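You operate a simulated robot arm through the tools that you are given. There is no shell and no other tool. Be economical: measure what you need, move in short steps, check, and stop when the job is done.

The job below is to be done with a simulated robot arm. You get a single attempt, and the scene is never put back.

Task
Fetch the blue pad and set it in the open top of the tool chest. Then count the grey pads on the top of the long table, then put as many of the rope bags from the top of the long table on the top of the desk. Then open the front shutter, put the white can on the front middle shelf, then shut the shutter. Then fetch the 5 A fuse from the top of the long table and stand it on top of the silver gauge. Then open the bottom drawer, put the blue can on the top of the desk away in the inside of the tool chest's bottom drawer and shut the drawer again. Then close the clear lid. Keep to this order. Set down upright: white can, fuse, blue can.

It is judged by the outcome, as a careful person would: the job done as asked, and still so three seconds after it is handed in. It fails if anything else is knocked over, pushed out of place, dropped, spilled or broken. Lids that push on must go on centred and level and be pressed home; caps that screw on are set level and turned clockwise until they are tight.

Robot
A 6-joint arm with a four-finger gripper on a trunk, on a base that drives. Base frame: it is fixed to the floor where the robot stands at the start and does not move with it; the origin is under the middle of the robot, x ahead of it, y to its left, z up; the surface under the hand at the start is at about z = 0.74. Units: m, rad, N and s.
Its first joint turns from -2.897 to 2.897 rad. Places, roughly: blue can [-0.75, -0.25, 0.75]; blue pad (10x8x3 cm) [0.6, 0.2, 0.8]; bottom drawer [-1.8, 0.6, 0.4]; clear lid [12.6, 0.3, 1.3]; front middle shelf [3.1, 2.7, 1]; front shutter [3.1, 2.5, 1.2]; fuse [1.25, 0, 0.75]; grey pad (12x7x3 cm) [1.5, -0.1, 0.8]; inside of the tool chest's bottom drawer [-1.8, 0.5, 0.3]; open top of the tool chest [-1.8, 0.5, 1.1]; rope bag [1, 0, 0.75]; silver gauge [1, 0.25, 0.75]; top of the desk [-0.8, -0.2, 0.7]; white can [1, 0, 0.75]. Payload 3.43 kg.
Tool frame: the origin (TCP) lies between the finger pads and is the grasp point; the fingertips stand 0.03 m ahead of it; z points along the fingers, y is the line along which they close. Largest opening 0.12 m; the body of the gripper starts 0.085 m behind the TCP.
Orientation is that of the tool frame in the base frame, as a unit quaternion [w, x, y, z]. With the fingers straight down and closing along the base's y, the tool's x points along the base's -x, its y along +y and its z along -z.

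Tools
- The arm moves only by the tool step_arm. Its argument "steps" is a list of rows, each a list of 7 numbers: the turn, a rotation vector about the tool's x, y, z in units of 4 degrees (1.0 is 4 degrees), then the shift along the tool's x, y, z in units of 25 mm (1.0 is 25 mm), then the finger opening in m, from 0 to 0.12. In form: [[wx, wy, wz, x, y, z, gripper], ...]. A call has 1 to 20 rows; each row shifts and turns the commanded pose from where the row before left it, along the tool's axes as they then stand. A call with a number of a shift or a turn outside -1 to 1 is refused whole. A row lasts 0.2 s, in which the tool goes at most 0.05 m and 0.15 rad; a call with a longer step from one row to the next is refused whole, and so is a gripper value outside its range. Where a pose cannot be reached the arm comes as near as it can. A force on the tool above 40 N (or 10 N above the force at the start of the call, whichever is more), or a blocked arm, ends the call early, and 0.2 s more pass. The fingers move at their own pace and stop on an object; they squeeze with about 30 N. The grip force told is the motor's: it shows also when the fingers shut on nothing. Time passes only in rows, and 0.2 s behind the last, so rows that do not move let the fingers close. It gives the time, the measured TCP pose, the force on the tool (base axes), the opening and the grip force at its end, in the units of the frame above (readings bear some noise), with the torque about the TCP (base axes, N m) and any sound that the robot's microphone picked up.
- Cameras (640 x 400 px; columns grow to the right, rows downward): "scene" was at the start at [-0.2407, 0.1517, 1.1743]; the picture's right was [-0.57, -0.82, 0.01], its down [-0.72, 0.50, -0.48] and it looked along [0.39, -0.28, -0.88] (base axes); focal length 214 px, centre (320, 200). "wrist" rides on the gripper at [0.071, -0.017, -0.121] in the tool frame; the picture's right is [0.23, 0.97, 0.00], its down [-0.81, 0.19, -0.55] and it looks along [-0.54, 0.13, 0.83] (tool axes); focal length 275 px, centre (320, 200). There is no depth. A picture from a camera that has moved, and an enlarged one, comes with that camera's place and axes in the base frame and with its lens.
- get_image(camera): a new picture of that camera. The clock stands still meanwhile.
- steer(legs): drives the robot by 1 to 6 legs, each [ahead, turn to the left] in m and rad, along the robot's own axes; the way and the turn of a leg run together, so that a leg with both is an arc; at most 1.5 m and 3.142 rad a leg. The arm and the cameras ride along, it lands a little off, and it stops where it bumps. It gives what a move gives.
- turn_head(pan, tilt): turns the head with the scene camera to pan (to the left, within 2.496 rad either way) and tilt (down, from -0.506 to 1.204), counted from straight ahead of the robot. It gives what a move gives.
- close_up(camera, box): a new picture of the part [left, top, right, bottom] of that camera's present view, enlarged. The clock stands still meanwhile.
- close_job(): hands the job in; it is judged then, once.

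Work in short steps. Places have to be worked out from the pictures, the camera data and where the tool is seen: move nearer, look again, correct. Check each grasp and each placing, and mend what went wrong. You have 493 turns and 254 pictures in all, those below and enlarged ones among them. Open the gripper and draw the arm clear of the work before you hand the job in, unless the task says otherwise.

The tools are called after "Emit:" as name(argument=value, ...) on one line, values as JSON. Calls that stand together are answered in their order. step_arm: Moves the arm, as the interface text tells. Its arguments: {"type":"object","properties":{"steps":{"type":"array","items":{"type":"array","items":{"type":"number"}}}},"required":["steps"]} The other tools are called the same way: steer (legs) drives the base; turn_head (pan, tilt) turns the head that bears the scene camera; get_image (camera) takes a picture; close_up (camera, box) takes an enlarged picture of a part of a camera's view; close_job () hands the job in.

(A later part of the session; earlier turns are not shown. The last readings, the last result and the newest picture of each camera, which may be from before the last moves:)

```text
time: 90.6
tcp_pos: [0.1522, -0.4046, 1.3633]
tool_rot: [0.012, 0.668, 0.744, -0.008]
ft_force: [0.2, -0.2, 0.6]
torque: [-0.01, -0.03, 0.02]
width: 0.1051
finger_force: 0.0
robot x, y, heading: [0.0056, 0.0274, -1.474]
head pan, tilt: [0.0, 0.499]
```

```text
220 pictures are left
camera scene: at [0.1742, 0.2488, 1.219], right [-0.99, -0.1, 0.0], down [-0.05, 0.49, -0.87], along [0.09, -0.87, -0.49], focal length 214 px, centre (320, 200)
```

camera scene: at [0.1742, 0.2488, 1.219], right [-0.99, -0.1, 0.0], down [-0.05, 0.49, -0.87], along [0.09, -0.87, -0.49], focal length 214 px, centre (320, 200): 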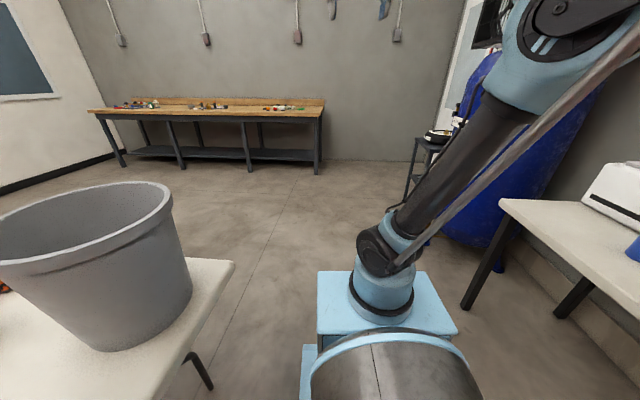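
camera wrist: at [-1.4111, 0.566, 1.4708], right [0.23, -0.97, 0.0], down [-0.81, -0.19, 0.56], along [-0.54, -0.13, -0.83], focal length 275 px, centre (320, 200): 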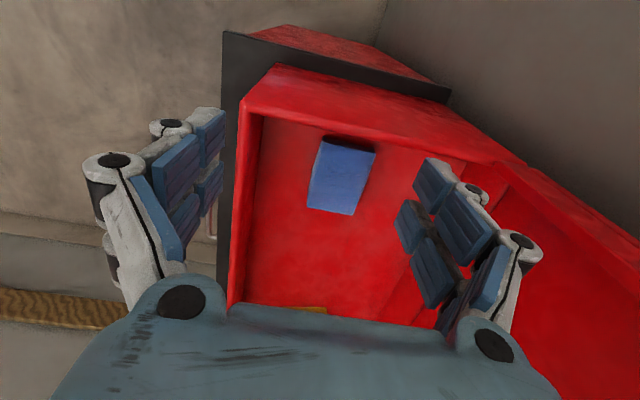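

Path is clear. Drive ahead, turn left to face +x, and drive along the table.

Emit:
steer(legs=[[0.98, 0], [0, 1.47], [0.9, 0], [0, 1.57]])

Emit:
get_image(camera="scene")

Emit:
get_image(camera="wrist")

```text
time: 108.5
tcp_pos: [0.8969, -0.4804, 1.3624]
tool_rot: [-0.008, 0.717, -0.697, -0.011]
ft_force: [0.6, -0.5, -0.3]
torque: [-0.01, 0.0, -0.01]
width: 0.1049
finger_force: 0.2
robot x, y, heading: [1.0174, -0.9241, 1.591]
head pan, tilt: [0.0, 0.499]
```

```text
219 pictures are left
camera scene: at [0.8312, -1.1297, 1.2189], right [1.0, 0.02, 0.0], down [0.01, -0.49, -0.87], along [-0.02, 0.87, -0.49], focal length 214 px, centre (320, 200)
```

scene: 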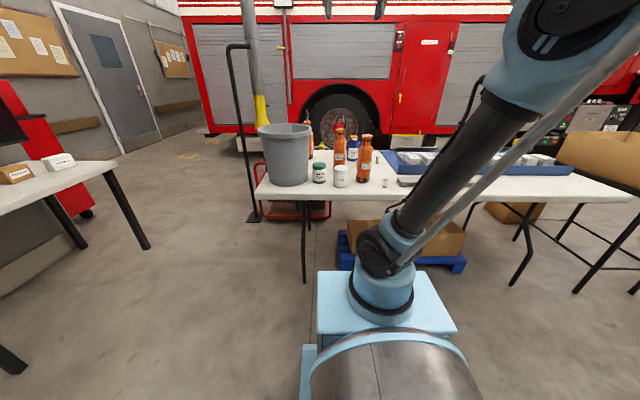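

```text
218 pictures are left
camera wrist: at [0.9156, -0.5549, 1.481], right [-0.97, -0.26, 0.0], down [-0.21, 0.79, 0.58], along [-0.15, 0.56, -0.82], focal length 275 px, centre (320, 200)
```

wrist: 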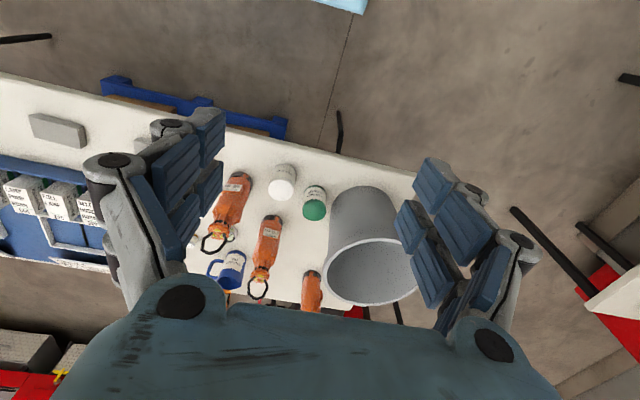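

Objects: bin, white can, green can, orange rope bags, blue mug, blue tray, grey pads. Zoom in on the table from the scene camera.

Emit:
close_up(camera="scene", box=[240, 110, 640, 220])

Emit:
turn_head(pan=-0.6, tilt=0.3)

Emit:
get_image(camera="scene")

```text
1.60 times, centred on (440, 165) of scene
camera zoom: at [0.8312, -1.1297, 1.2189], right [1.0, 0.02, 0.0], down [0.01, -0.49, -0.87], along [-0.02, 0.87, -0.49], focal length 343 px, centre (128, 256)
```

zoom: 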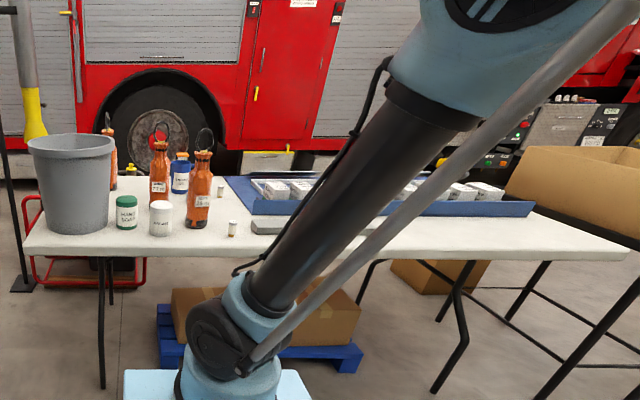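

```text
time: 109.5
tcp_pos: [0.8993, -0.4976, 1.3696]
tool_rot: [-0.012, 0.716, -0.697, -0.016]
ft_force: [0.6, -0.1, 0.4]
torque: [0.0, 0.02, 0.04]
width: 0.1049
finger_force: 0.0
robot x, y, heading: [1.015, -0.9213, 1.59]
head pan, tilt: [-0.6, 0.3]
```

```text
216 pictures are left
camera scene: at [0.8841, -1.1423, 1.2375], right [0.84, -0.55, 0.01], down [-0.16, -0.26, -0.95], along [0.52, 0.8, -0.31], focal length 214 px, centre (320, 200)
```

scene: 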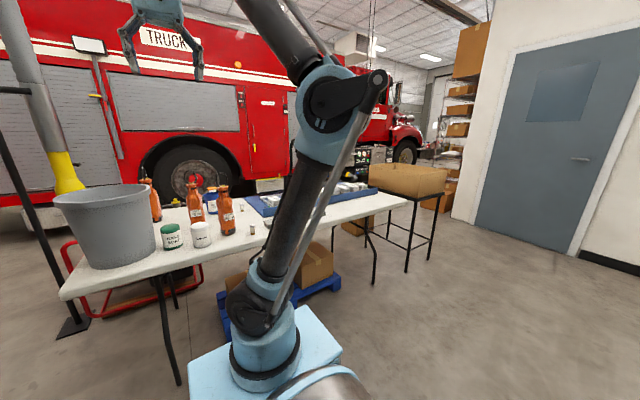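

The arm blocks the view of the far end, so I sweep the hand over to the right with its camera.

Emit:
step_arm(steps=[[0, 0, 0, -0.2, -1, 0, 0.1], [0, 0, 0, -0.2, -1, 0, 0.1], [0, 0, 0, -0.2, -1, 0, 0.1], [0, 0, 0, -0.2, -1, 0, 0.1], [0, 0, 0, -0.2, -1, 0, 0.1], [0, 0, 0, -0.2, -1, 0, 0.1], [0, 0, 0, -0.2, -1, 0, 0.1], [0, 0, 0, -0.2, -1, 0, 0.1], [0, 0, 0, 0, -1, 0, 0.1], [0, 0, 0, 0, -1, 0, 0.1], [0, 0, 0, 0, -1, 0, 0.1], [0, 0, 0, 0, -1, 0, 0.1], [0, 0, 0, 0, -1, 0, 0.1], [0, 0, 0, 0, -1, 0, 0.1], [0, 0, 0, 0, -1, 0, 0.1], [0, 0, 0, 0, -1, 0, 0.1]])

Emit:
get_image(camera="wrist")

Emit:
turn_head(pan=-0.1, tilt=0.3)

Emit:
get_image(camera="scene")

```text
time: 112.9
tcp_pos: [1.2947, -0.4459, 1.3686]
tool_rot: [-0.012, 0.717, -0.696, -0.016]
ft_force: [-0.4, -0.2, -0.1]
torque: [0.02, -0.03, 0.0]
width: 0.1
finger_force: 0.2
robot x, y, heading: [1.0173, -0.9222, 1.592]
head pan, tilt: [-0.6, 0.3]
```

```text
215 pictures are left
camera wrist: at [1.313, -0.5214, 1.4858], right [-0.97, -0.26, -0.01], down [-0.21, 0.78, 0.59], along [-0.15, 0.57, -0.81], focal length 275 px, centre (320, 200)
```

wrist: 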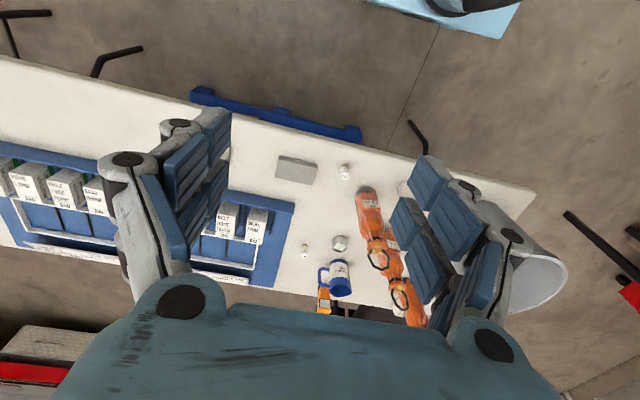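

```text
time: 113.9
tcp_pos: [1.2936, -0.4457, 1.3687]
tool_rot: [-0.012, 0.717, -0.697, -0.015]
ft_force: [-0.5, 0.3, -0.8]
torque: [-0.01, 0.0, 0.01]
width: 0.1001
finger_force: 0.1
robot x, y, heading: [1.0141, -0.9262, 1.589]
head pan, tilt: [-0.099, 0.3]
```

```text
214 pictures are left
camera scene: at [0.8405, -1.1274, 1.2373], right [1.0, -0.08, 0.0], down [-0.02, -0.31, -0.95], along [0.08, 0.95, -0.31], focal length 214 px, centre (320, 200)
```

scene: 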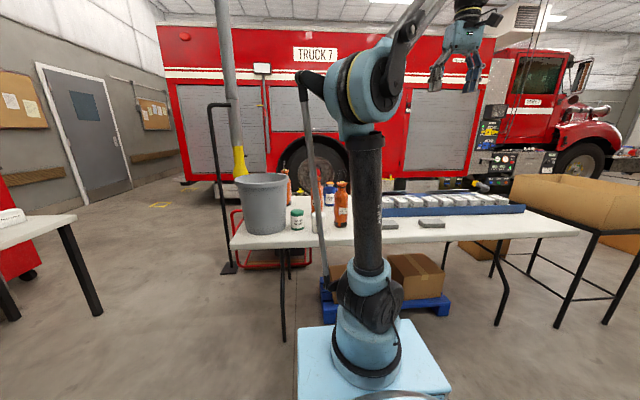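

I see two grey pads by the tray so far. Zoom to check for more, including behind the tray.

Emit:
close_up(camera="scene", box=[370, 160, 610, 260])

Emit:
close_up(camera="wrist", box=[0, 60, 220, 280])

Emit:
close_up(camera="wrist", box=[220, 100, 460, 340])

```text
2.67 times, centred on (490, 210) of scene
camera zoom: at [0.8405, -1.1274, 1.2373], right [1.0, -0.08, 0.0], down [-0.02, -0.31, -0.95], along [0.08, 0.95, -0.31], focal length 572 px, centre (-133, 173)
```

zoom: 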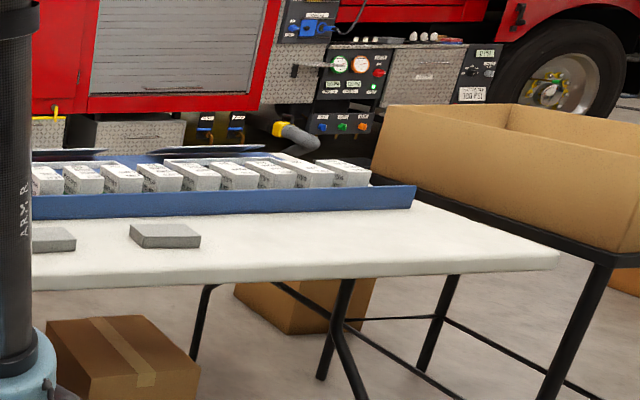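

```text
1.82 times, centred on (110, 170) of wrist
camera zoom: at [1.3128, -0.5211, 1.4858], right [-0.97, -0.26, -0.01], down [-0.21, 0.78, 0.59], along [-0.15, 0.57, -0.81], focal length 500 px, centre (702, 254)
```

zoom: 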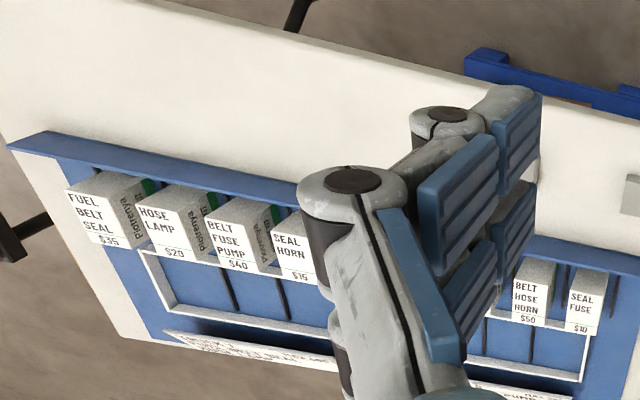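

```text
1.67 times, centred on (340, 220) of wrist
camera zoom: at [1.3128, -0.5211, 1.4858], right [-0.97, -0.26, -0.01], down [-0.21, 0.78, 0.59], along [-0.15, 0.57, -0.81], focal length 459 px, centre (287, 167)
```

zoom: 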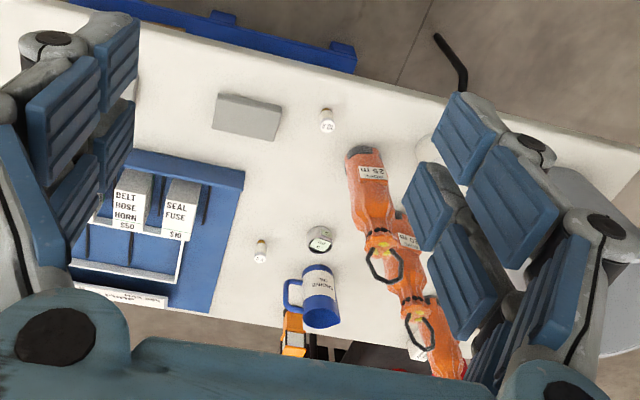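

Two grey pads counted so far; three rope bags A (1.04,-0.05), B (0.93,0.09), C (0.70,0.33). Take a closer look at bags and fuses.

Emit:
close_up(camera="scene", box=[230, 150, 400, 256])

Emit:
close_up(camera="wrist", box=[270, 150, 430, 330])

```text
3.76 times, centred on (315, 203) of scene
camera zoom: at [0.8405, -1.1274, 1.2373], right [1.0, -0.08, 0.0], down [-0.02, -0.31, -0.95], along [0.08, 0.95, -0.31], focal length 807 px, centre (339, 189)
```

zoom: 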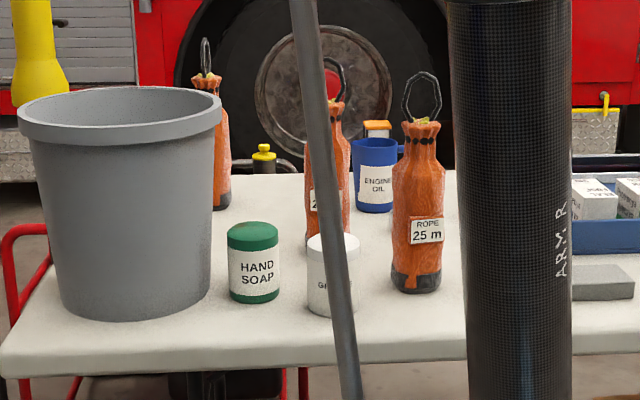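

```text
2.22 times, centred on (350, 240) of wrist
camera zoom: at [1.3128, -0.5211, 1.4858], right [-0.97, -0.26, -0.01], down [-0.21, 0.78, 0.59], along [-0.15, 0.57, -0.81], focal length 612 px, centre (253, 111)
```

zoom: 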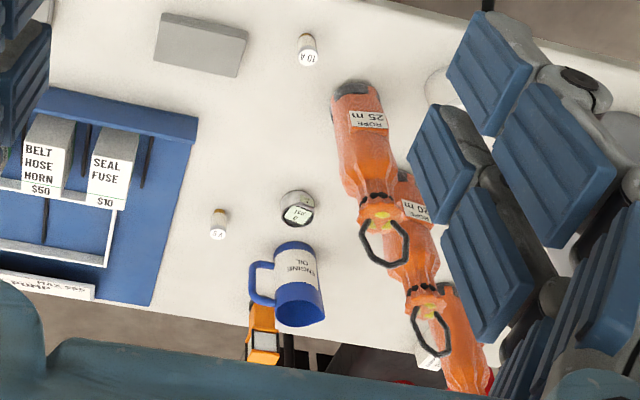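

I read "10 A" near the front and "5 A" near the mug. The bag loops lie in the x–z plane, so I'll grip necks with fingers closing along y. Drive 0.2 m nearer and turn the hand.

Emit:
steer(legs=[[0.2, 0]])

Emit:
step_arm(steps=[[0, 0, -1, 0, 1, 0, 0.1], [0, 0, -1, 0, 1, 0, 0.1], [0, 0, -1, 0, 1, 0, 0.1], [0, 0, -1, 0, 1, 0, 0.1], [0, 0, -1, 0, 0.8, 0, 0.1], [0, 0, -1, 0, 0, 0, 0.1], [0, 0, -1, 0, 0, 0, 0.1], [0, 0, -1, 0, 0, 0, 0.1], [0, 0, -1, 0, 0, 0, 0.1], [0, 0, -1, 0, 0, 0, 0.1], [0, 0, -1, 0, 0, 0, 0.1], [0, 0, -1, 0, 0, 0, 0.1], [0, 0, -1, 0, 0, 0, 0.1], [0, 0, -1, 0, 0, 0, 0.1], [0, 0, -1, 0, 0, 0, 0.1], [0, 0, -1, 0, 0, 0, 0.1], [0, 0, -1, 0, 0, 0, 0.1], [0, 0, -1, 0, 0, 0, 0.1], [0, 0, -1, 0, 0, 0, 0.1], [0, 0, -1, 0, 0, 0, 0.1]])

Emit:
step_arm(steps=[[0, 0, -1, 0, 0, 0, 0.1], [0, 0, -1, 0, 0, 0, 0.1], [0, 0, -0.5, 0, 0, 0, 0.1]])

Emit:
get_image(camera="wrist")

Emit:
get_image(camera="scene")

```text
time: 115.5
tcp_pos: [1.2898, -0.2372, 1.3689]
tool_rot: [-0.013, 0.717, -0.697, -0.016]
ft_force: [0.6, 0.2, 0.0]
torque: [0.01, 0.0, 0.0]
width: 0.0999
finger_force: 0.1
robot x, y, heading: [1.012, -0.7171, 1.593]
head pan, tilt: [-0.099, 0.3]
```

```text
time: 119.7
tcp_pos: [1.1714, -0.2738, 1.3742]
tool_rot: [-0.026, 0.997, -0.073, -0.004]
ft_force: [1.4, 0.1, -0.5]
torque: [-0.01, -0.01, -0.05]
width: 0.1001
finger_force: 0.1
robot x, y, heading: [1.0091, -0.7182, 1.592]
head pan, tilt: [-0.099, 0.3]
```

```text
time: 120.5
tcp_pos: [1.172, -0.2723, 1.3745]
tool_rot: [-0.025, 1.0, 0.015, -0.002]
ft_force: [0.1, -0.7, -0.8]
torque: [0.02, 0.02, -0.01]
width: 0.0999
finger_force: 0.0
robot x, y, heading: [1.0166, -0.7154, 1.587]
head pan, tilt: [-0.099, 0.3]
```

```text
208 pictures are left
camera wrist: at [1.2419, -0.26, 1.4941], right [0.26, -0.96, -0.05], down [-0.8, -0.24, 0.54], along [-0.54, -0.1, -0.84], focal length 275 px, centre (320, 200)
```

wrist: 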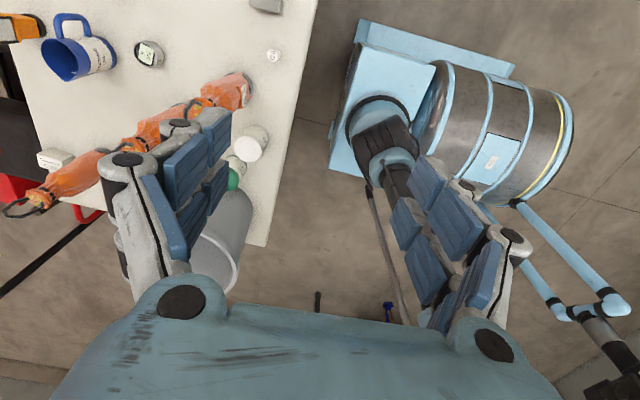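

```text
207 pictures are left
camera scene: at [0.8358, -0.9188, 1.2373], right [1.0, -0.08, 0.0], down [-0.02, -0.31, -0.95], along [0.08, 0.95, -0.31], focal length 214 px, centre (320, 200)
```

scene: 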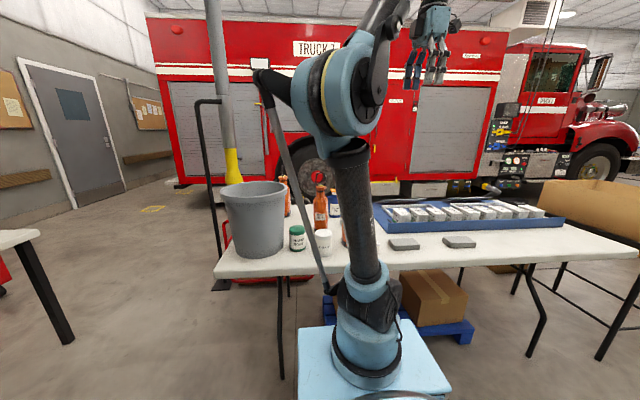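

Bag A's neck is at about (1.04, -0.05). Level the hand and move above it at z≈1.22, then look.

Emit:
step_arm(steps=[[-0.36, 0, 0, -0.6, -1, 0.3, 0.1], [-0.36, 0, 0, -0.6, -1, 0.7, 0.1], [0, 0, 0, -0.6, -1, 0.7, 0.1], [0, 0, 0, -0.6, -1, 0.7, 0.1], [0, 0, 0, -0.6, -1, 0.7, 0.1], [0, 0, 0, -0.6, -1, 0.7, 0.1], [0, 0, 0, -0.6, -1, 0.7, 0.1], [0, 0, 0, -0.6, -1, 0.7, 0.1], [0, 0, 0, -0.5, -0.9, 0.7, 0.1]])

Emit:
get_image(camera="wrist")

Emit:
get_image(camera="scene")

```text
time: 122.5
tcp_pos: [1.0319, -0.0538, 1.2297]
tool_rot: [-0.001, 1.0, 0.014, -0.001]
ft_force: [-0.1, -0.6, 0.4]
torque: [0.06, 0.0, -0.04]
width: 0.1001
finger_force: 0.1
robot x, y, heading: [1.0114, -0.7131, 1.594]
head pan, tilt: [-0.099, 0.3]
```

```text
206 pictures are left
camera wrist: at [1.1022, -0.0342, 1.3487], right [0.26, -0.97, 0.0], down [-0.8, -0.22, 0.56], along [-0.54, -0.14, -0.83], focal length 275 px, centre (320, 200)
```

wrist: 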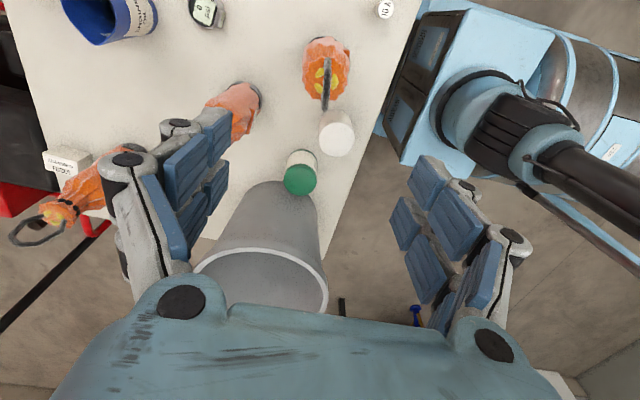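

```text
205 pictures are left
camera scene: at [0.8359, -0.9191, 1.2373], right [1.0, -0.08, 0.0], down [-0.02, -0.31, -0.95], along [0.08, 0.95, -0.31], focal length 214 px, centre (320, 200)
```

scene: 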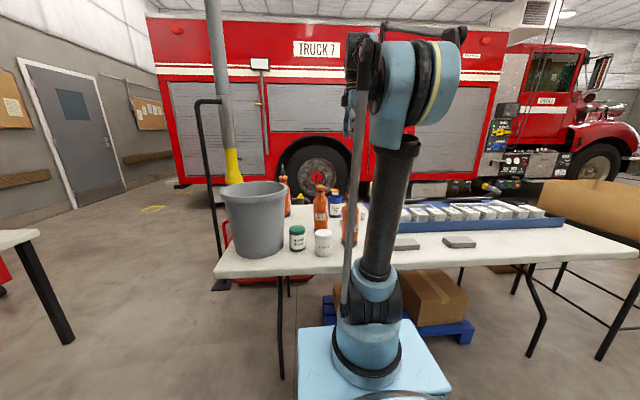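

Aligned with bag A's neck. Descend most of the way, then check.

Emit:
step_arm(steps=[[0, 0, 0, 0.2, -0.1, 1, 0.1], [0, 0, 0, 0, 0, 1, 0.1], [0, 0, 0, 0, 0, 1, 0.1], [0, 0, 0, 0, 0, 1, 0.1], [0, 0, 0, 0, 0, 1, 0.1], [0, 0, 0, 0, 0, 1, 0.1], [0, 0, 0, 0, 0, 1, 0.1]])

Emit:
get_image(camera="wrist")

```text
time: 124.1
tcp_pos: [1.0379, -0.0502, 1.0541]
tool_rot: [-0.001, 1.0, 0.013, -0.002]
ft_force: [-0.9, 0.0, -0.4]
torque: [0.01, 0.02, 0.0]
width: 0.1
finger_force: 0.0
robot x, y, heading: [1.0108, -0.7172, 1.595]
head pan, tilt: [-0.099, 0.3]
```

```text
204 pictures are left
camera wrist: at [1.1078, -0.0307, 1.1738], right [0.26, -0.97, 0.0], down [-0.8, -0.22, 0.56], along [-0.54, -0.14, -0.83], focal length 275 px, centre (320, 200)
```

wrist: 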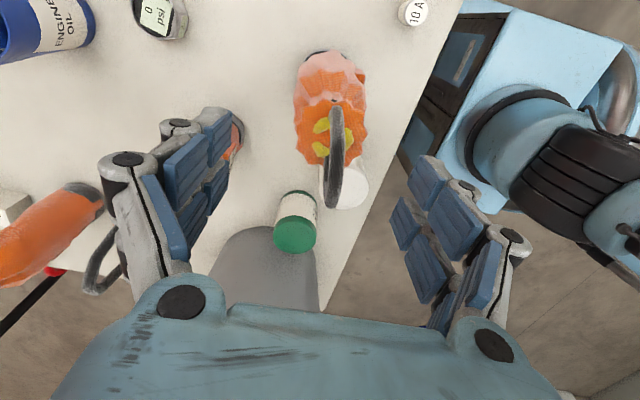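

Good alignment. Descend to 0.973 and close on the neck.

Emit:
step_arm(steps=[[0, 0, 0, 0.1, 0.1, 1, 0.1], [0, 0, 0, 0, 0, 1, 0.1], [0, 0, 0, 0, 0, 0.7, 0.1], [0, 0, 0, 0, 0, 0.5, 0.1], [0, 0, 0, 0, 0, 0, 0.02], [0, 0, 0, 0, 0, 0, 0.02], [0, 0, 0, 0, 0, 0, 0.02], [0, 0, 0, 0, 0, 0, 0.02]])

Emit:
get_image(camera="wrist")

```text
time: 125.9
tcp_pos: [1.0399, -0.0539, 0.9744]
tool_rot: [-0.001, 1.0, 0.015, -0.002]
ft_force: [-0.6, -3.2, 11.7]
torque: [-0.31, 0.09, 0.03]
width: 0.0488
finger_force: 30.1
robot x, y, heading: [1.0139, -0.7137, 1.593]
head pan, tilt: [-0.099, 0.3]
```

```text
203 pictures are left
camera wrist: at [1.1101, -0.0352, 1.0934], right [0.26, -0.97, 0.0], down [-0.8, -0.22, 0.56], along [-0.54, -0.14, -0.83], focal length 275 px, centre (320, 200)
```

wrist: 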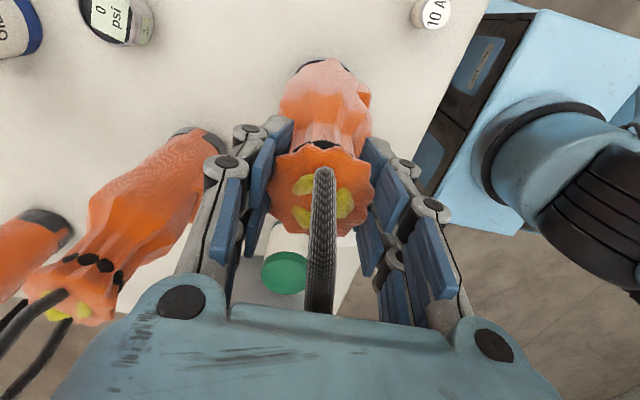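

Gripped at 4.9 cm on the neck with the loop free. Lift.

Emit:
step_arm(steps=[[0, 0, 0, 0, 0, -0.5, 0.02], [0, 0, 0, 0, 0, -0.7, 0.02], [0, 0, 0, 0, 0, -1, 0.02], [0, 0, 0, 0, 0, -1, 0.02], [0, 0, 0, 0, 0, -1, 0.02], [0, 0, 0, 0, 0, -1, 0.02]])

Emit:
get_image(camera="wrist")

Emit:
get_image(camera="scene")

```text
time: 127.3
tcp_pos: [1.0402, -0.0526, 1.1046]
tool_rot: [-0.001, 1.0, 0.013, -0.003]
ft_force: [-0.1, 0.0, -7.3]
torque: [0.0, 0.01, 0.0]
width: 0.0483
finger_force: 29.8
robot x, y, heading: [1.0117, -0.7169, 1.594]
head pan, tilt: [-0.099, 0.3]
```

```text
202 pictures are left
camera wrist: at [1.1108, -0.0335, 1.224], right [0.26, -0.97, 0.0], down [-0.8, -0.22, 0.56], along [-0.54, -0.14, -0.83], focal length 275 px, centre (320, 200)
```

wrist: 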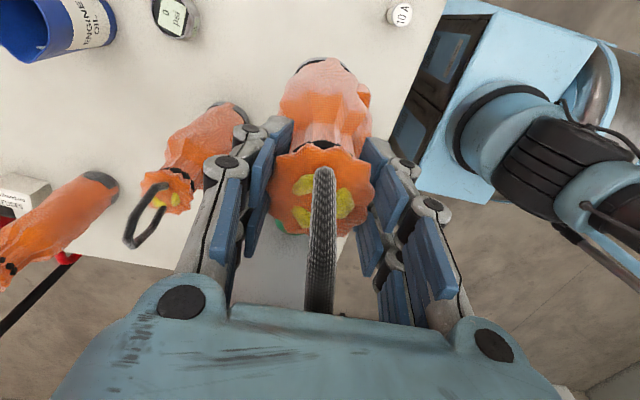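

```text
201 pictures are left
camera scene: at [0.8359, -0.9185, 1.2374], right [1.0, -0.08, 0.0], down [-0.02, -0.31, -0.95], along [0.08, 0.95, -0.31], focal length 214 px, centre (320, 200)
```

scene: 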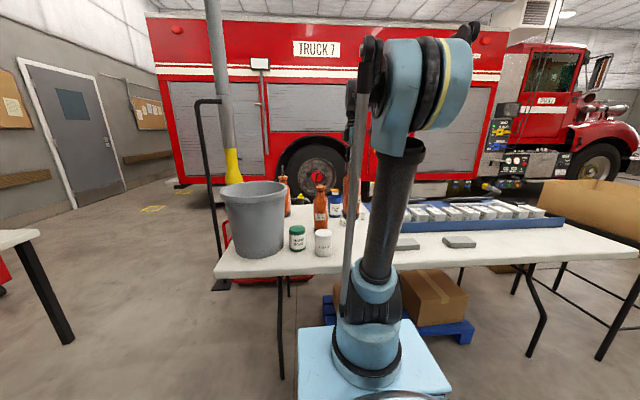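

Bag A held (≈0.7 kg). Retract and raise it, then back off from the table.

Emit:
step_arm(steps=[[0, 0, 0, 0, 0.5, -1, 0.02], [0, 0, 0, 0, 1, -1, 0.02], [0, 0, 0, 0, 1, -1, 0.02], [0, 0, 0, 0, 1, -1, 0.02], [0, 0, 0, 0, 1, 0, 0.02], [0, 0, 0, 0, 1, 0, 0.02], [0, 0, 0, 0, 1, 0, 0.02], [0, 0, 0, 0, 0.5, 0, 0.02]])

Emit:
steer(legs=[[-0.2, 0], [0, 1.55], [0.92, 0]])

Emit:
get_image(camera="scene")

```text
time: 129.1
tcp_pos: [1.0448, -0.2294, 1.2051]
tool_rot: [-0.001, 1.0, 0.014, -0.002]
ft_force: [-0.1, 0.5, -7.5]
torque: [0.03, 0.0, 0.01]
width: 0.0486
finger_force: 30.3
robot x, y, heading: [1.0162, -0.7142, 1.593]
head pan, tilt: [-0.099, 0.3]
```

```text
time: 139.4
tcp_pos: [-0.3745, -0.8689, 1.2044]
tool_rot: [0.001, 0.704, 0.71, -0.003]
ft_force: [-0.2, 0.3, -8.3]
torque: [0.03, 0.01, -0.01]
width: 0.0482
finger_force: 29.9
robot x, y, heading: [0.111, -0.9126, -3.145]
head pan, tilt: [-0.099, 0.3]
```

```text
200 pictures are left
camera scene: at [0.3113, -1.0904, 1.2373], right [0.1, 1.0, 0.0], down [0.31, -0.03, -0.95], along [-0.95, 0.09, -0.31], focal length 214 px, centre (320, 200)
```

scene: 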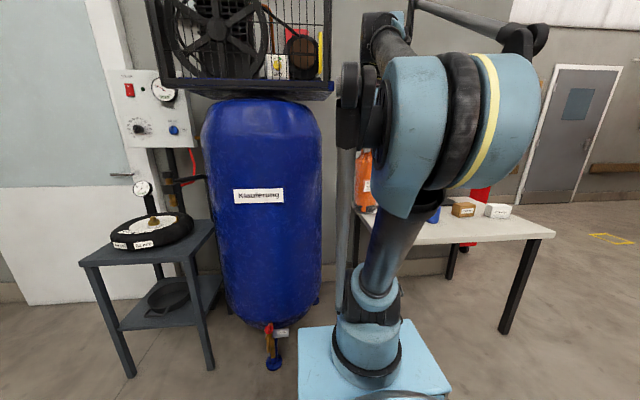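

Next: right turn, drive to y≈-0.3, then turn to face the desk and edge closer.

Emit:
steer(legs=[[0, -1.57], [0.62, 0], [0, 1.57], [0.13, 0]])

Emit:
turn_head(pan=0.0, tilt=0.7)

Emit:
get_image(camera="scene")

Emit:
get_image(camera="wrist")

```text
time: 152.5
tcp_pos: [-0.4956, -0.2373, 1.21]
tool_rot: [-0.004, 0.711, 0.704, -0.006]
ft_force: [-0.4, -1.2, -8.2]
torque: [0.02, 0.0, -0.02]
width: 0.0484
finger_force: 30.3
robot x, y, heading: [-0.0232, -0.2821, 3.125]
head pan, tilt: [-0.099, 0.3]
```

```text
time: 153.3
tcp_pos: [-0.4805, -0.2366, 1.2162]
tool_rot: [-0.008, 0.711, 0.703, -0.01]
ft_force: [-0.5, 0.2, -8.2]
torque: [0.0, -0.05, -0.04]
width: 0.0486
finger_force: 30.2
robot x, y, heading: [-0.0256, -0.2814, 3.127]
head pan, tilt: [0.0, 0.7]
```

```text
199 pictures are left
camera scene: at [0.1802, -0.4741, 1.2014], right [0.02, 1.0, 0.0], down [0.65, -0.01, -0.76], along [-0.76, 0.01, -0.65], focal length 214 px, centre (320, 200)
```

scene: 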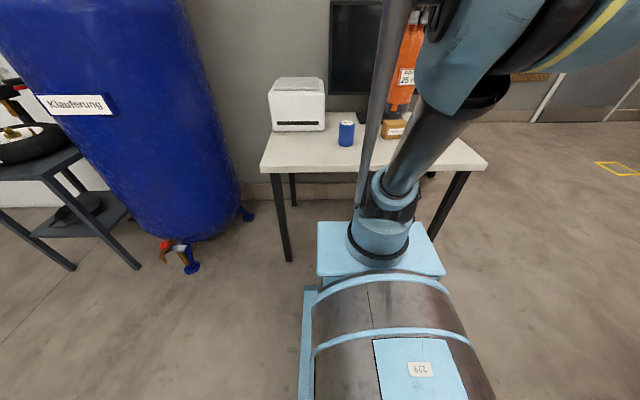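

```text
198 pictures are left
camera wrist: at [-0.4939, -0.1641, 1.3356], right [0.98, 0.22, -0.03], down [0.2, -0.81, 0.55], along [0.1, -0.54, -0.83], focal length 275 px, centre (320, 200)
```

wrist: 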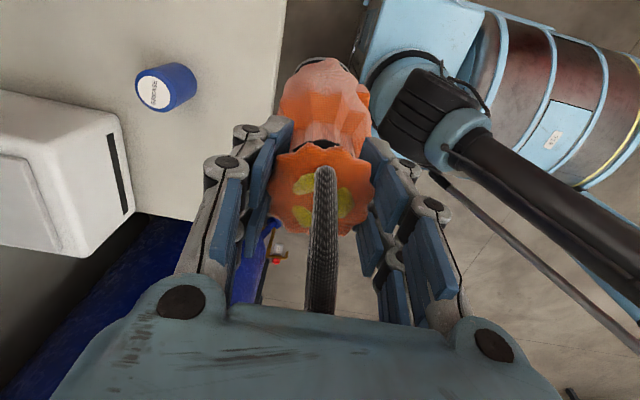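

Can is at about (-0.77, -0.325). Free spot for bag 1: (-0.67, -0.52). Move over it.

Emit:
step_arm(steps=[[-0.36, 0, 0, -1, -0.6, 0, 0.02], [0, 0, 0, -1, -0.7, 0, 0.02], [0, 0, 0, -1, -0.7, 0, 0.02], [0, 0, 0, -1, -0.7, 0, 0.02], [0, 0, 0, -1, -0.7, 0, 0.02], [0, 0, 0, -1, -0.7, 0, 0.02], [0, 0, 0, -1, -0.7, 0, 0.02], [0, 0, 0, -1, -0.7, 0, 0.02], [0, 0, 0, -1, -0.7, 0, 0.02], [0, 0, 0, -1, -0.7, 0, 0.02], [0, 0, 0, -1, -0.7, 0, 0.02], [0, 0, 0, -0.3, 0, 0.5, 0.02]])

Emit:
get_image(camera="wrist")

Emit:
get_image(camera="scene")

```text
time: 155.9
tcp_pos: [-0.6742, -0.5169, 1.2048]
tool_rot: [0.001, 0.711, 0.703, -0.003]
ft_force: [-0.1, -0.1, -7.2]
torque: [0.04, 0.01, -0.01]
width: 0.0484
finger_force: 30.2
robot x, y, heading: [-0.0226, -0.2792, 3.129]
head pan, tilt: [0.0, 0.7]
```

```text
197 pictures are left
camera wrist: at [-0.6904, -0.4441, 1.3239], right [0.98, 0.22, 0.0], down [0.18, -0.81, 0.56], along [0.12, -0.54, -0.83], focal length 275 px, centre (320, 200)
```

wrist: 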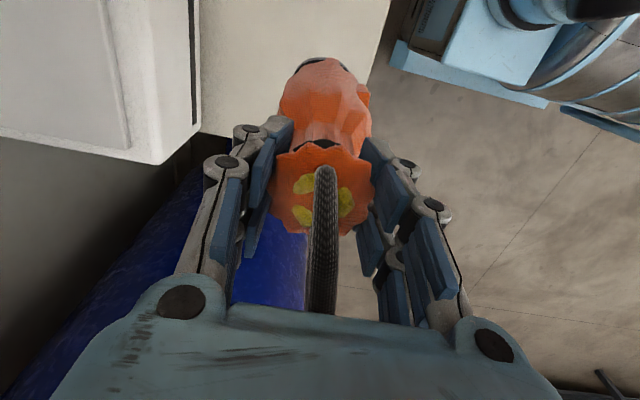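

```text
196 pictures are left
camera scene: at [0.1803, -0.4742, 1.2013], right [0.02, 1.0, 0.0], down [0.65, -0.01, -0.76], along [-0.76, 0.01, -0.65], focal length 214 px, centre (320, 200)
```

scene: 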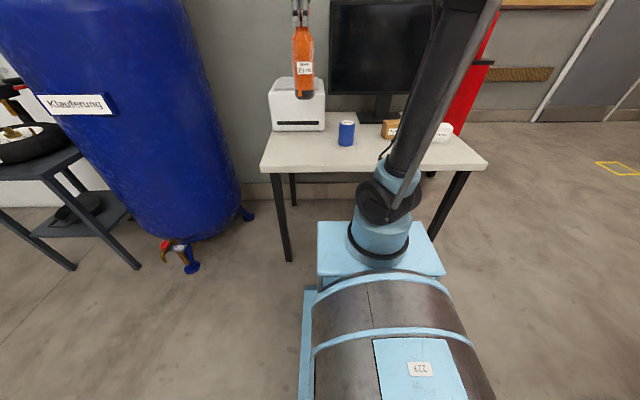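

Clear spot. Lower the bag: 8.5 units then fine steps until contact.

Emit:
step_arm(steps=[[0, 0, 0, 0, 0, 1, 0.02], [0, 0, 0, 0, 0, 1, 0.02], [0, 0, 0, 0, 0, 1, 0.02], [0, 0, 0, 0, 0, 1, 0.02], [0, 0, 0, 0, 0, 1, 0.02], [0, 0, 0, 0, 0, 1, 0.02], [0, 0, 0, 0, 0, 1, 0.02], [0, 0, 0, 0, 0, 1, 0.02], [0, 0, 0, 0, 0, 0.6, 0.02], [0, 0, 0, 0, 0, 0, 0.02]])

Emit:
get_image(camera="scene")

```text
time: 158.1
tcp_pos: [-0.6728, -0.5173, 0.9901]
tool_rot: [0.001, 0.711, 0.704, -0.002]
ft_force: [-0.5, 0.7, -8.8]
torque: [-0.01, -0.01, 0.03]
width: 0.0485
finger_force: 30.0
robot x, y, heading: [-0.0284, -0.2828, 3.123]
head pan, tilt: [0.0, 0.7]
```

```text
195 pictures are left
camera scene: at [0.1802, -0.4742, 1.2013], right [0.02, 1.0, 0.0], down [0.65, -0.01, -0.76], along [-0.76, 0.01, -0.65], focal length 214 px, centre (320, 200)
```

scene: 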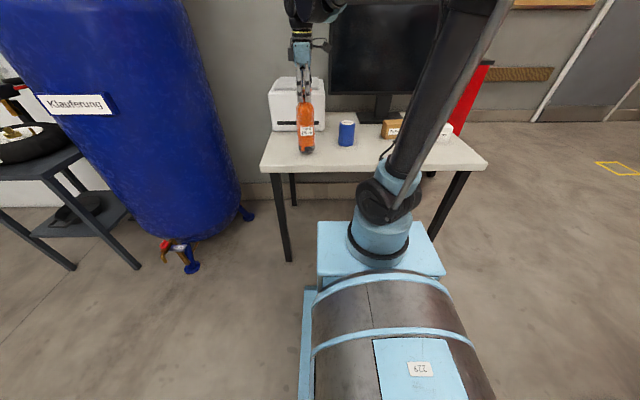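

Still hanging; lower in tiny steps until the weight is taken.

Emit:
step_arm(steps=[[0, 0, 0, 0, 0, 0.2, 0.02], [0, 0, 0, 0, 0, 0.2, 0.02], [0, 0, 0, 0, 0, 0.1, 0.02], [0, 0, 0, 0, 0, 0.1, 0.02], [0, 0, 0, 0, 0, 0, 0.02]])

```text
time: 159.3
tcp_pos: [-0.6736, -0.5175, 0.9743]
tool_rot: [0.001, 0.711, 0.703, -0.001]
ft_force: [-0.9, -0.3, -8.1]
torque: [0.02, 0.02, 0.0]
width: 0.0481
finger_force: 30.2
robot x, y, heading: [-0.0244, -0.2776, 3.124]
head pan, tilt: [0.0, 0.7]
```

Emit:
step_arm(steps=[[0, 0, 0, 0, 0, 0.1, 0.02], [0, 0, 0, 0, 0, 0.1, 0.02], [0, 0, 0, 0, 0, 0.1, 0.02], [0, 0, 0, 0, 0, 0, 0.02]])

```text
time: 159.9
tcp_pos: [-0.6626, -0.5186, 0.9793]
tool_rot: [-0.003, 0.71, 0.704, -0.006]
ft_force: [-4.4, -1.7, -10.7]
torque: [-0.03, -0.09, 0.03]
width: 0.0483
finger_force: 29.5
robot x, y, heading: [-0.0267, -0.2795, 3.122]
head pan, tilt: [0.0, 0.7]
stopped in row 2: the force on the tool passed its limit at 42 N (the readings are from after the stop); the commanded pose is now the measured one
```

Contact found at TCP ≈0.973; it bounced up ~5 mm. Lower 5 mm and release.

Emit:
step_arm(steps=[[-0.14, 0, 0, 0, 0, 0.1, 0.02], [0, 0, 0, 0, 0, 0.12, 0.02], [0, 0, 0, 0, 0, 0, 0.02], [0, 0, 0, 0, 0, 0, 0.055], [0, 0, 0, 0, 0, 0, 0.065], [0, 0, 0, 0, 0, 0, 0.08], [0, 0, 0, 0, 0, 0, 0.09], [0, 0, 0, 0, 0, 0, 0.09]])

Emit:
get_image(camera="wrist")

Emit:
get_image(camera="scene")

```text
time: 161.7
tcp_pos: [-0.6611, -0.5179, 0.9746]
tool_rot: [0.001, 0.71, 0.704, -0.003]
ft_force: [-0.3, -0.1, -0.1]
torque: [0.02, 0.02, -0.01]
width: 0.0901
finger_force: 0.0
robot x, y, heading: [-0.0257, -0.2787, 3.125]
head pan, tilt: [0.0, 0.7]
```

```text
194 pictures are left
camera wrist: at [-0.6786, -0.4455, 1.094], right [0.98, 0.22, 0.0], down [0.19, -0.81, 0.56], along [0.12, -0.54, -0.83], focal length 275 px, centre (320, 200)
```

wrist: 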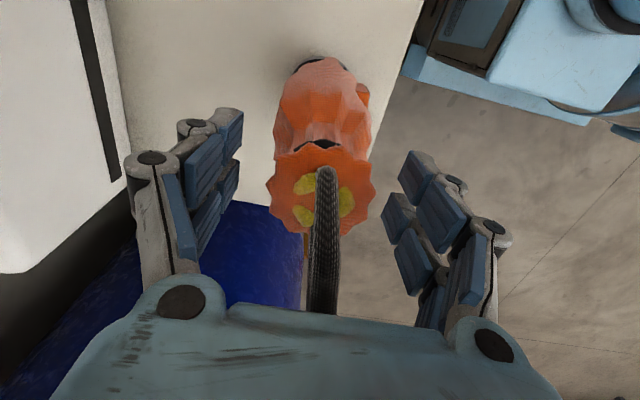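

```text
193 pictures are left
camera scene: at [0.1804, -0.4741, 1.2013], right [0.02, 1.0, 0.0], down [0.65, -0.01, -0.76], along [-0.76, 0.01, -0.65], focal length 214 px, centre (320, 200)
```

scene: 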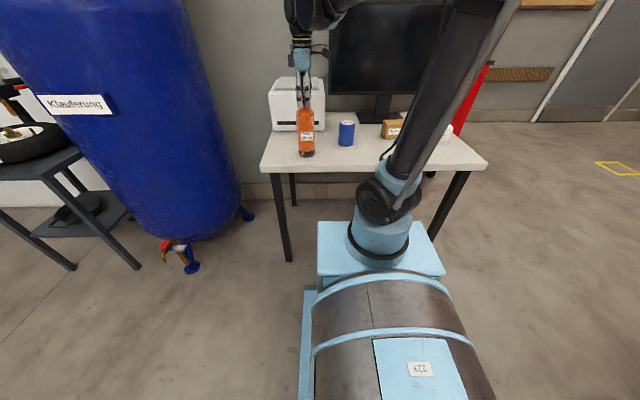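

Bag 1 stands on the desk. Raise straight up, then retract.

Emit:
step_arm(steps=[[0, 0, 0, 0, 0, -0.5, 0.1], [0, 0, 0, 0, 0, -1, 0.1], [0, 0, 0, 0, 0, -1, 0.1], [0, 0, 0, 0, 0, -1, 0.1], [0, 0, 0, 0, 0, -1, 0.1], [0, 0, 0, 0, 0, -1, 0.1], [0, 0, 0, 0, 0, -1, 0.1], [0, 0, 0, 0, 0, -1, 0.1], [0, 0, 0, 0, 0, -1, 0.1], [0, 0, 0, 0, 0, -1, 0.1], [0, 0, 0, 1, 1, 0, 0.1], [0, 0, 0, 1, 1, 0, 0.1], [0, 0, 0, 1, 1, 0, 0.1], [0, 0, 0, 1, 1, 0, 0.1], [0, 0, 0, 1, 1, 0, 0.1], [0, 0, 0, 1, 1, 0, 0.1], [0, 0, 0, 1, 1, 0, 0.1]])

Emit:
get_image(camera="scene")

```text
time: 165.3
tcp_pos: [-0.4861, -0.3439, 1.2108]
tool_rot: [0.0, 0.711, 0.703, -0.004]
ft_force: [-1.2, -0.5, -0.4]
torque: [0.02, -0.05, 0.0]
width: 0.0999
finger_force: 0.1
robot x, y, heading: [-0.0254, -0.2798, 3.125]
head pan, tilt: [0.0, 0.7]
```

```text
192 pictures are left
camera scene: at [0.1802, -0.4742, 1.2013], right [0.02, 1.0, 0.0], down [0.65, -0.01, -0.76], along [-0.76, 0.01, -0.65], focal length 214 px, centre (320, 200)
```

scene: 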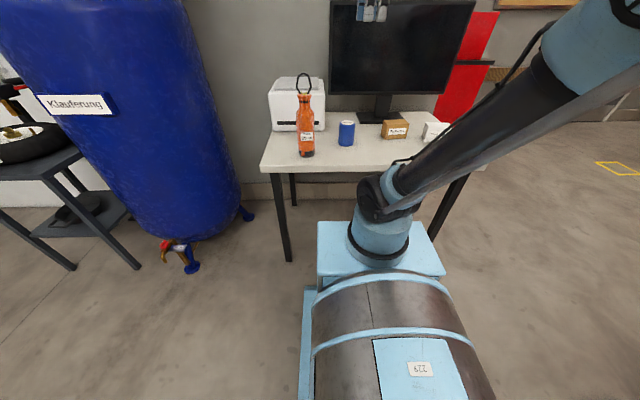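

Bag 1 stands well. For bag 2, bag C (0.70,0.33) is easiest from the table's end: turn to the start pose area.

Emit:
steer(legs=[[0, -1.555], [0.3, 0], [0, -1.57]])

Emit:
turn_head(pan=0.2, tilt=0.5)

Emit:
get_image(camera="scene")

Emit:
get_image(camera="wrist")

```text
time: 175.9
tcp_pos: [0.4282, 0.0886, 1.2119]
tool_rot: [-0.003, 0.712, -0.702, -0.001]
ft_force: [0.1, 0.1, 0.0]
torque: [0.02, 0.0, -0.02]
width: 0.1
finger_force: 0.0
robot x, y, heading: [-0.03, 0.0218, 0.008]
head pan, tilt: [0.0, 0.7]
```

```text
time: 176.7
tcp_pos: [0.4139, 0.0875, 1.2158]
tool_rot: [-0.008, 0.712, -0.702, 0.003]
ft_force: [0.2, 1.0, -0.7]
torque: [0.01, 0.03, 0.03]
width: 0.1
finger_force: 0.1
robot x, y, heading: [-0.0289, 0.0239, 0.008]
head pan, tilt: [0.201, 0.499]
```

```text
191 pictures are left
camera scene: at [-0.2374, 0.2303, 1.2189], right [0.2, -0.98, 0.0], down [-0.48, -0.1, -0.87], along [0.85, 0.18, -0.49], focal length 214 px, centre (320, 200)
```

scene: 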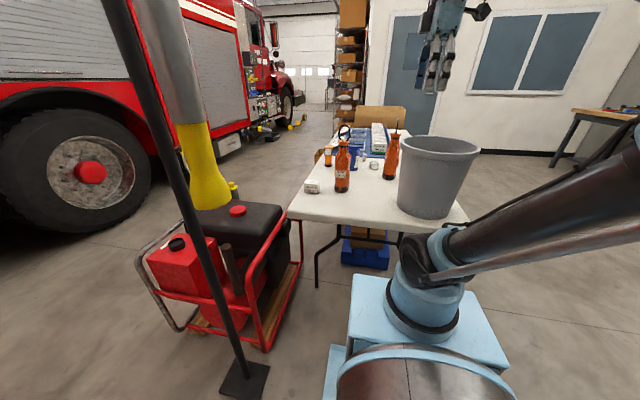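

```text
190 pictures are left
camera wrist: at [0.4287, 0.0168, 1.336], right [-0.97, -0.24, -0.02], down [-0.21, 0.81, 0.55], along [-0.12, 0.54, -0.83], focal length 275 px, centre (320, 200)
```

wrist: 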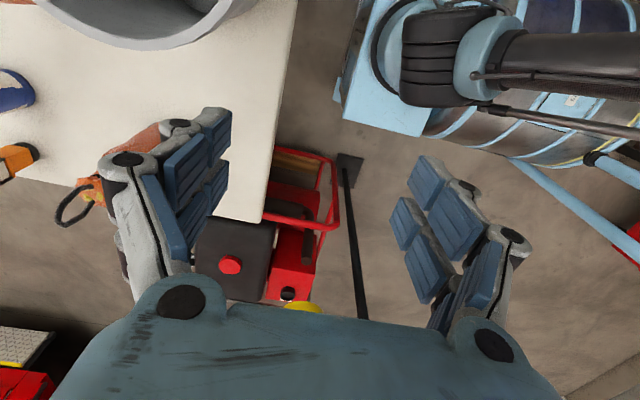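

Bag C at about (0.72, 0.325); current hand orientation closes along x as its loop needs. Drive 0.12 ahead and go over it.

Emit:
steer(legs=[[0.12, 0]])

Emit:
step_arm(steps=[[0, 0, 0, -1, -0.7, 0, 0.1], [0, 0, 0, -1, -0.8, 0, 0.1], [0, 0, 0, -1, -0.8, 0, 0.1], [0, 0, 0, -1, -0.8, 0, 0.1], [0, 0, 0, -1, -0.8, 0, 0.1], [0, 0, 0, -1, -0.8, 0, 0.1], [0, 0, 0, -1, -0.8, 0, 0.1], [0, 0, 0, -1, -0.8, 0, 0.1], [0, 0, 0, -1, -0.8, 0, 0.1]])

Emit:
get_image(camera="wrist")

```text
time: 177.9
tcp_pos: [0.5335, 0.0891, 1.2161]
tool_rot: [-0.007, 0.712, -0.702, 0.004]
ft_force: [-0.4, 0.5, 0.2]
torque: [-0.01, -0.01, -0.04]
width: 0.1001
finger_force: 0.1
robot x, y, heading: [0.0882, 0.0259, 0.007]
head pan, tilt: [0.201, 0.499]
```

```text
time: 179.9
tcp_pos: [0.6913, 0.3186, 1.2278]
tool_rot: [-0.011, 0.712, -0.702, 0.008]
ft_force: [-0.4, -0.6, -0.1]
torque: [0.03, 0.0, 0.01]
width: 0.0998
finger_force: 0.0
robot x, y, heading: [0.0923, 0.0281, 0.011]
head pan, tilt: [0.201, 0.499]
```

```text
189 pictures are left
camera wrist: at [0.705, 0.2469, 1.348], right [-0.97, -0.24, -0.03], down [-0.22, 0.81, 0.55], along [-0.11, 0.54, -0.83], focal length 275 px, centre (320, 200)
```

wrist: 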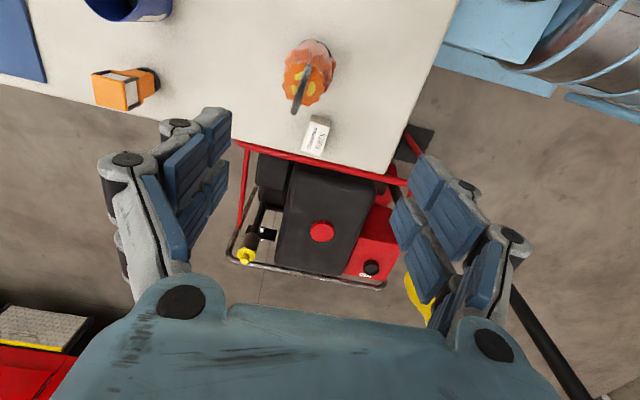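

Neck at about (0.718, 0.321). Shift and descend partway.

Emit:
step_arm(steps=[[0, 0, 0, -0.1, -1, 0.5, 0.1], [0, 0, 0, 0, -0.1, 1, 0.1], [0, 0, 0, 0, 0, 1, 0.1], [0, 0, 0, 0, 0, 1, 0.1], [0, 0, 0, 0, 0, 1, 0.1], [0, 0, 0, 0, 0, 1, 0.1], [0, 0, 0, 0, 0, 1, 0.1], [0, 0, 0, 0, 0, 0.5, 0.1]])

Emit:
get_image(camera="wrist")

```text
time: 181.7
tcp_pos: [0.7281, 0.3215, 1.0527]
tool_rot: [-0.011, 0.712, -0.702, 0.007]
ft_force: [0.5, 0.5, -0.3]
torque: [-0.01, 0.0, 0.0]
width: 0.0999
finger_force: 0.0
robot x, y, heading: [0.0917, 0.0259, 0.008]
head pan, tilt: [0.201, 0.499]
```

```text
188 pictures are left
camera wrist: at [0.7407, 0.2488, 1.1731], right [-0.97, -0.24, -0.03], down [-0.22, 0.81, 0.55], along [-0.11, 0.54, -0.83], focal length 275 px, centre (320, 200)
```

wrist: 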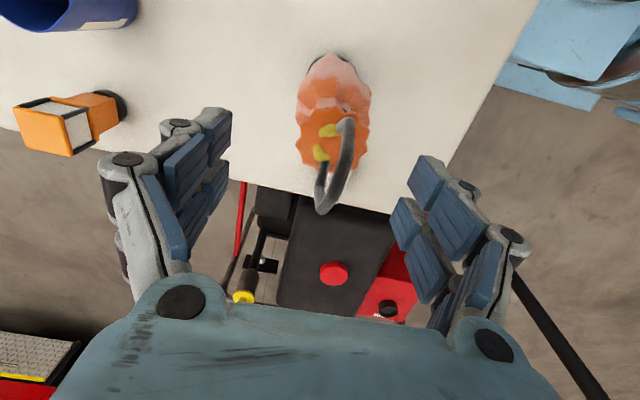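

Shift 8 mm and descend to grip height, then close.

Emit:
step_arm(steps=[[0, 0, 0, 0.2, 0.3, 0.8, 0.1], [0, 0, 0, 0, 0, 0.8, 0.1], [0, 0, 0, 0, 0, 0.8, 0.1], [0, 0, 0, 0, 0, 0.7, 0.1], [0, 0, 0, 0, 0, 0, 0.02], [0, 0, 0, 0, 0, 0, 0.02], [0, 0, 0, 0, 0, 0, 0.02], [0, 0, 0, 0, 0, 0, 0.02]])

Emit:
get_image(camera="wrist")

```text
time: 183.5
tcp_pos: [0.7205, 0.3152, 0.9778]
tool_rot: [-0.012, 0.712, -0.702, 0.007]
ft_force: [-14.3, -1.6, 36.2]
torque: [0.19, 2.41, 0.12]
width: 0.0465
finger_force: 29.9
robot x, y, heading: [0.0868, 0.0252, 0.004]
head pan, tilt: [0.201, 0.499]
```

```text
187 pictures are left
camera wrist: at [0.7349, 0.2439, 1.0977], right [-0.97, -0.24, -0.03], down [-0.22, 0.8, 0.55], along [-0.11, 0.54, -0.83], focal length 275 px, centre (320, 200)
```

wrist: 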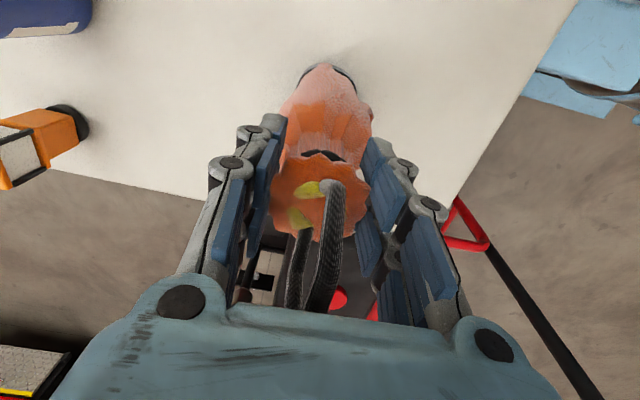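

Gripped at 4.65 cm (some upward push). Lift.

Emit:
step_arm(steps=[[0, 0, 0, 0, 0, -0.3, 0.02], [0, 0, 0, 0, 0, -0.5, 0.02], [0, 0, 0, 0, 0, -0.8, 0.02], [0, 0, 0, 0, 0, -1, 0.02], [0, 0, 0, 0, 0, -1, 0.02], [0, 0, 0, 0, 0, -1, 0.02], [0, 0, 0, 0, 0, -1, 0.02], [0, 0, 0, 0, 0, -1, 0.02], [0, 0, 0, 0, 0, -1, 0.02], [0, 0, 0, 0, 0, -1, 0.02]])

Emit:
get_image(camera="wrist")

Emit:
get_image(camera="scene")

```text
time: 185.7
tcp_pos: [0.7146, 0.3159, 1.1896]
tool_rot: [-0.011, 0.712, -0.702, 0.008]
ft_force: [0.1, 0.1, -7.4]
torque: [-0.04, 0.0, 0.0]
width: 0.0456
finger_force: 29.8
robot x, y, heading: [0.0918, 0.0255, 0.007]
head pan, tilt: [0.201, 0.499]
```

```text
186 pictures are left
camera wrist: at [0.7288, 0.2443, 1.3097], right [-0.97, -0.24, -0.03], down [-0.22, 0.81, 0.55], along [-0.11, 0.54, -0.83], focal length 275 px, centre (320, 200)
```

wrist: 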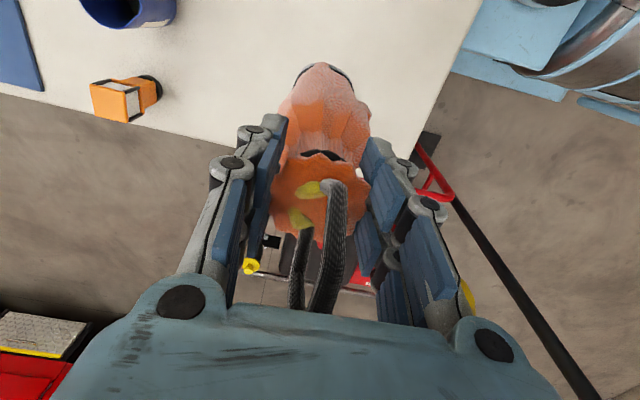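

```text
185 pictures are left
camera scene: at [-0.1167, 0.2309, 1.219], right [0.21, -0.98, 0.0], down [-0.48, -0.1, -0.87], along [0.85, 0.18, -0.49], focal length 214 px, centre (320, 200)
```

scene: 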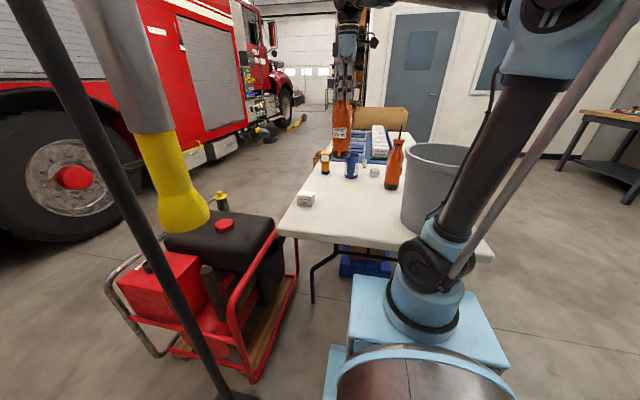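

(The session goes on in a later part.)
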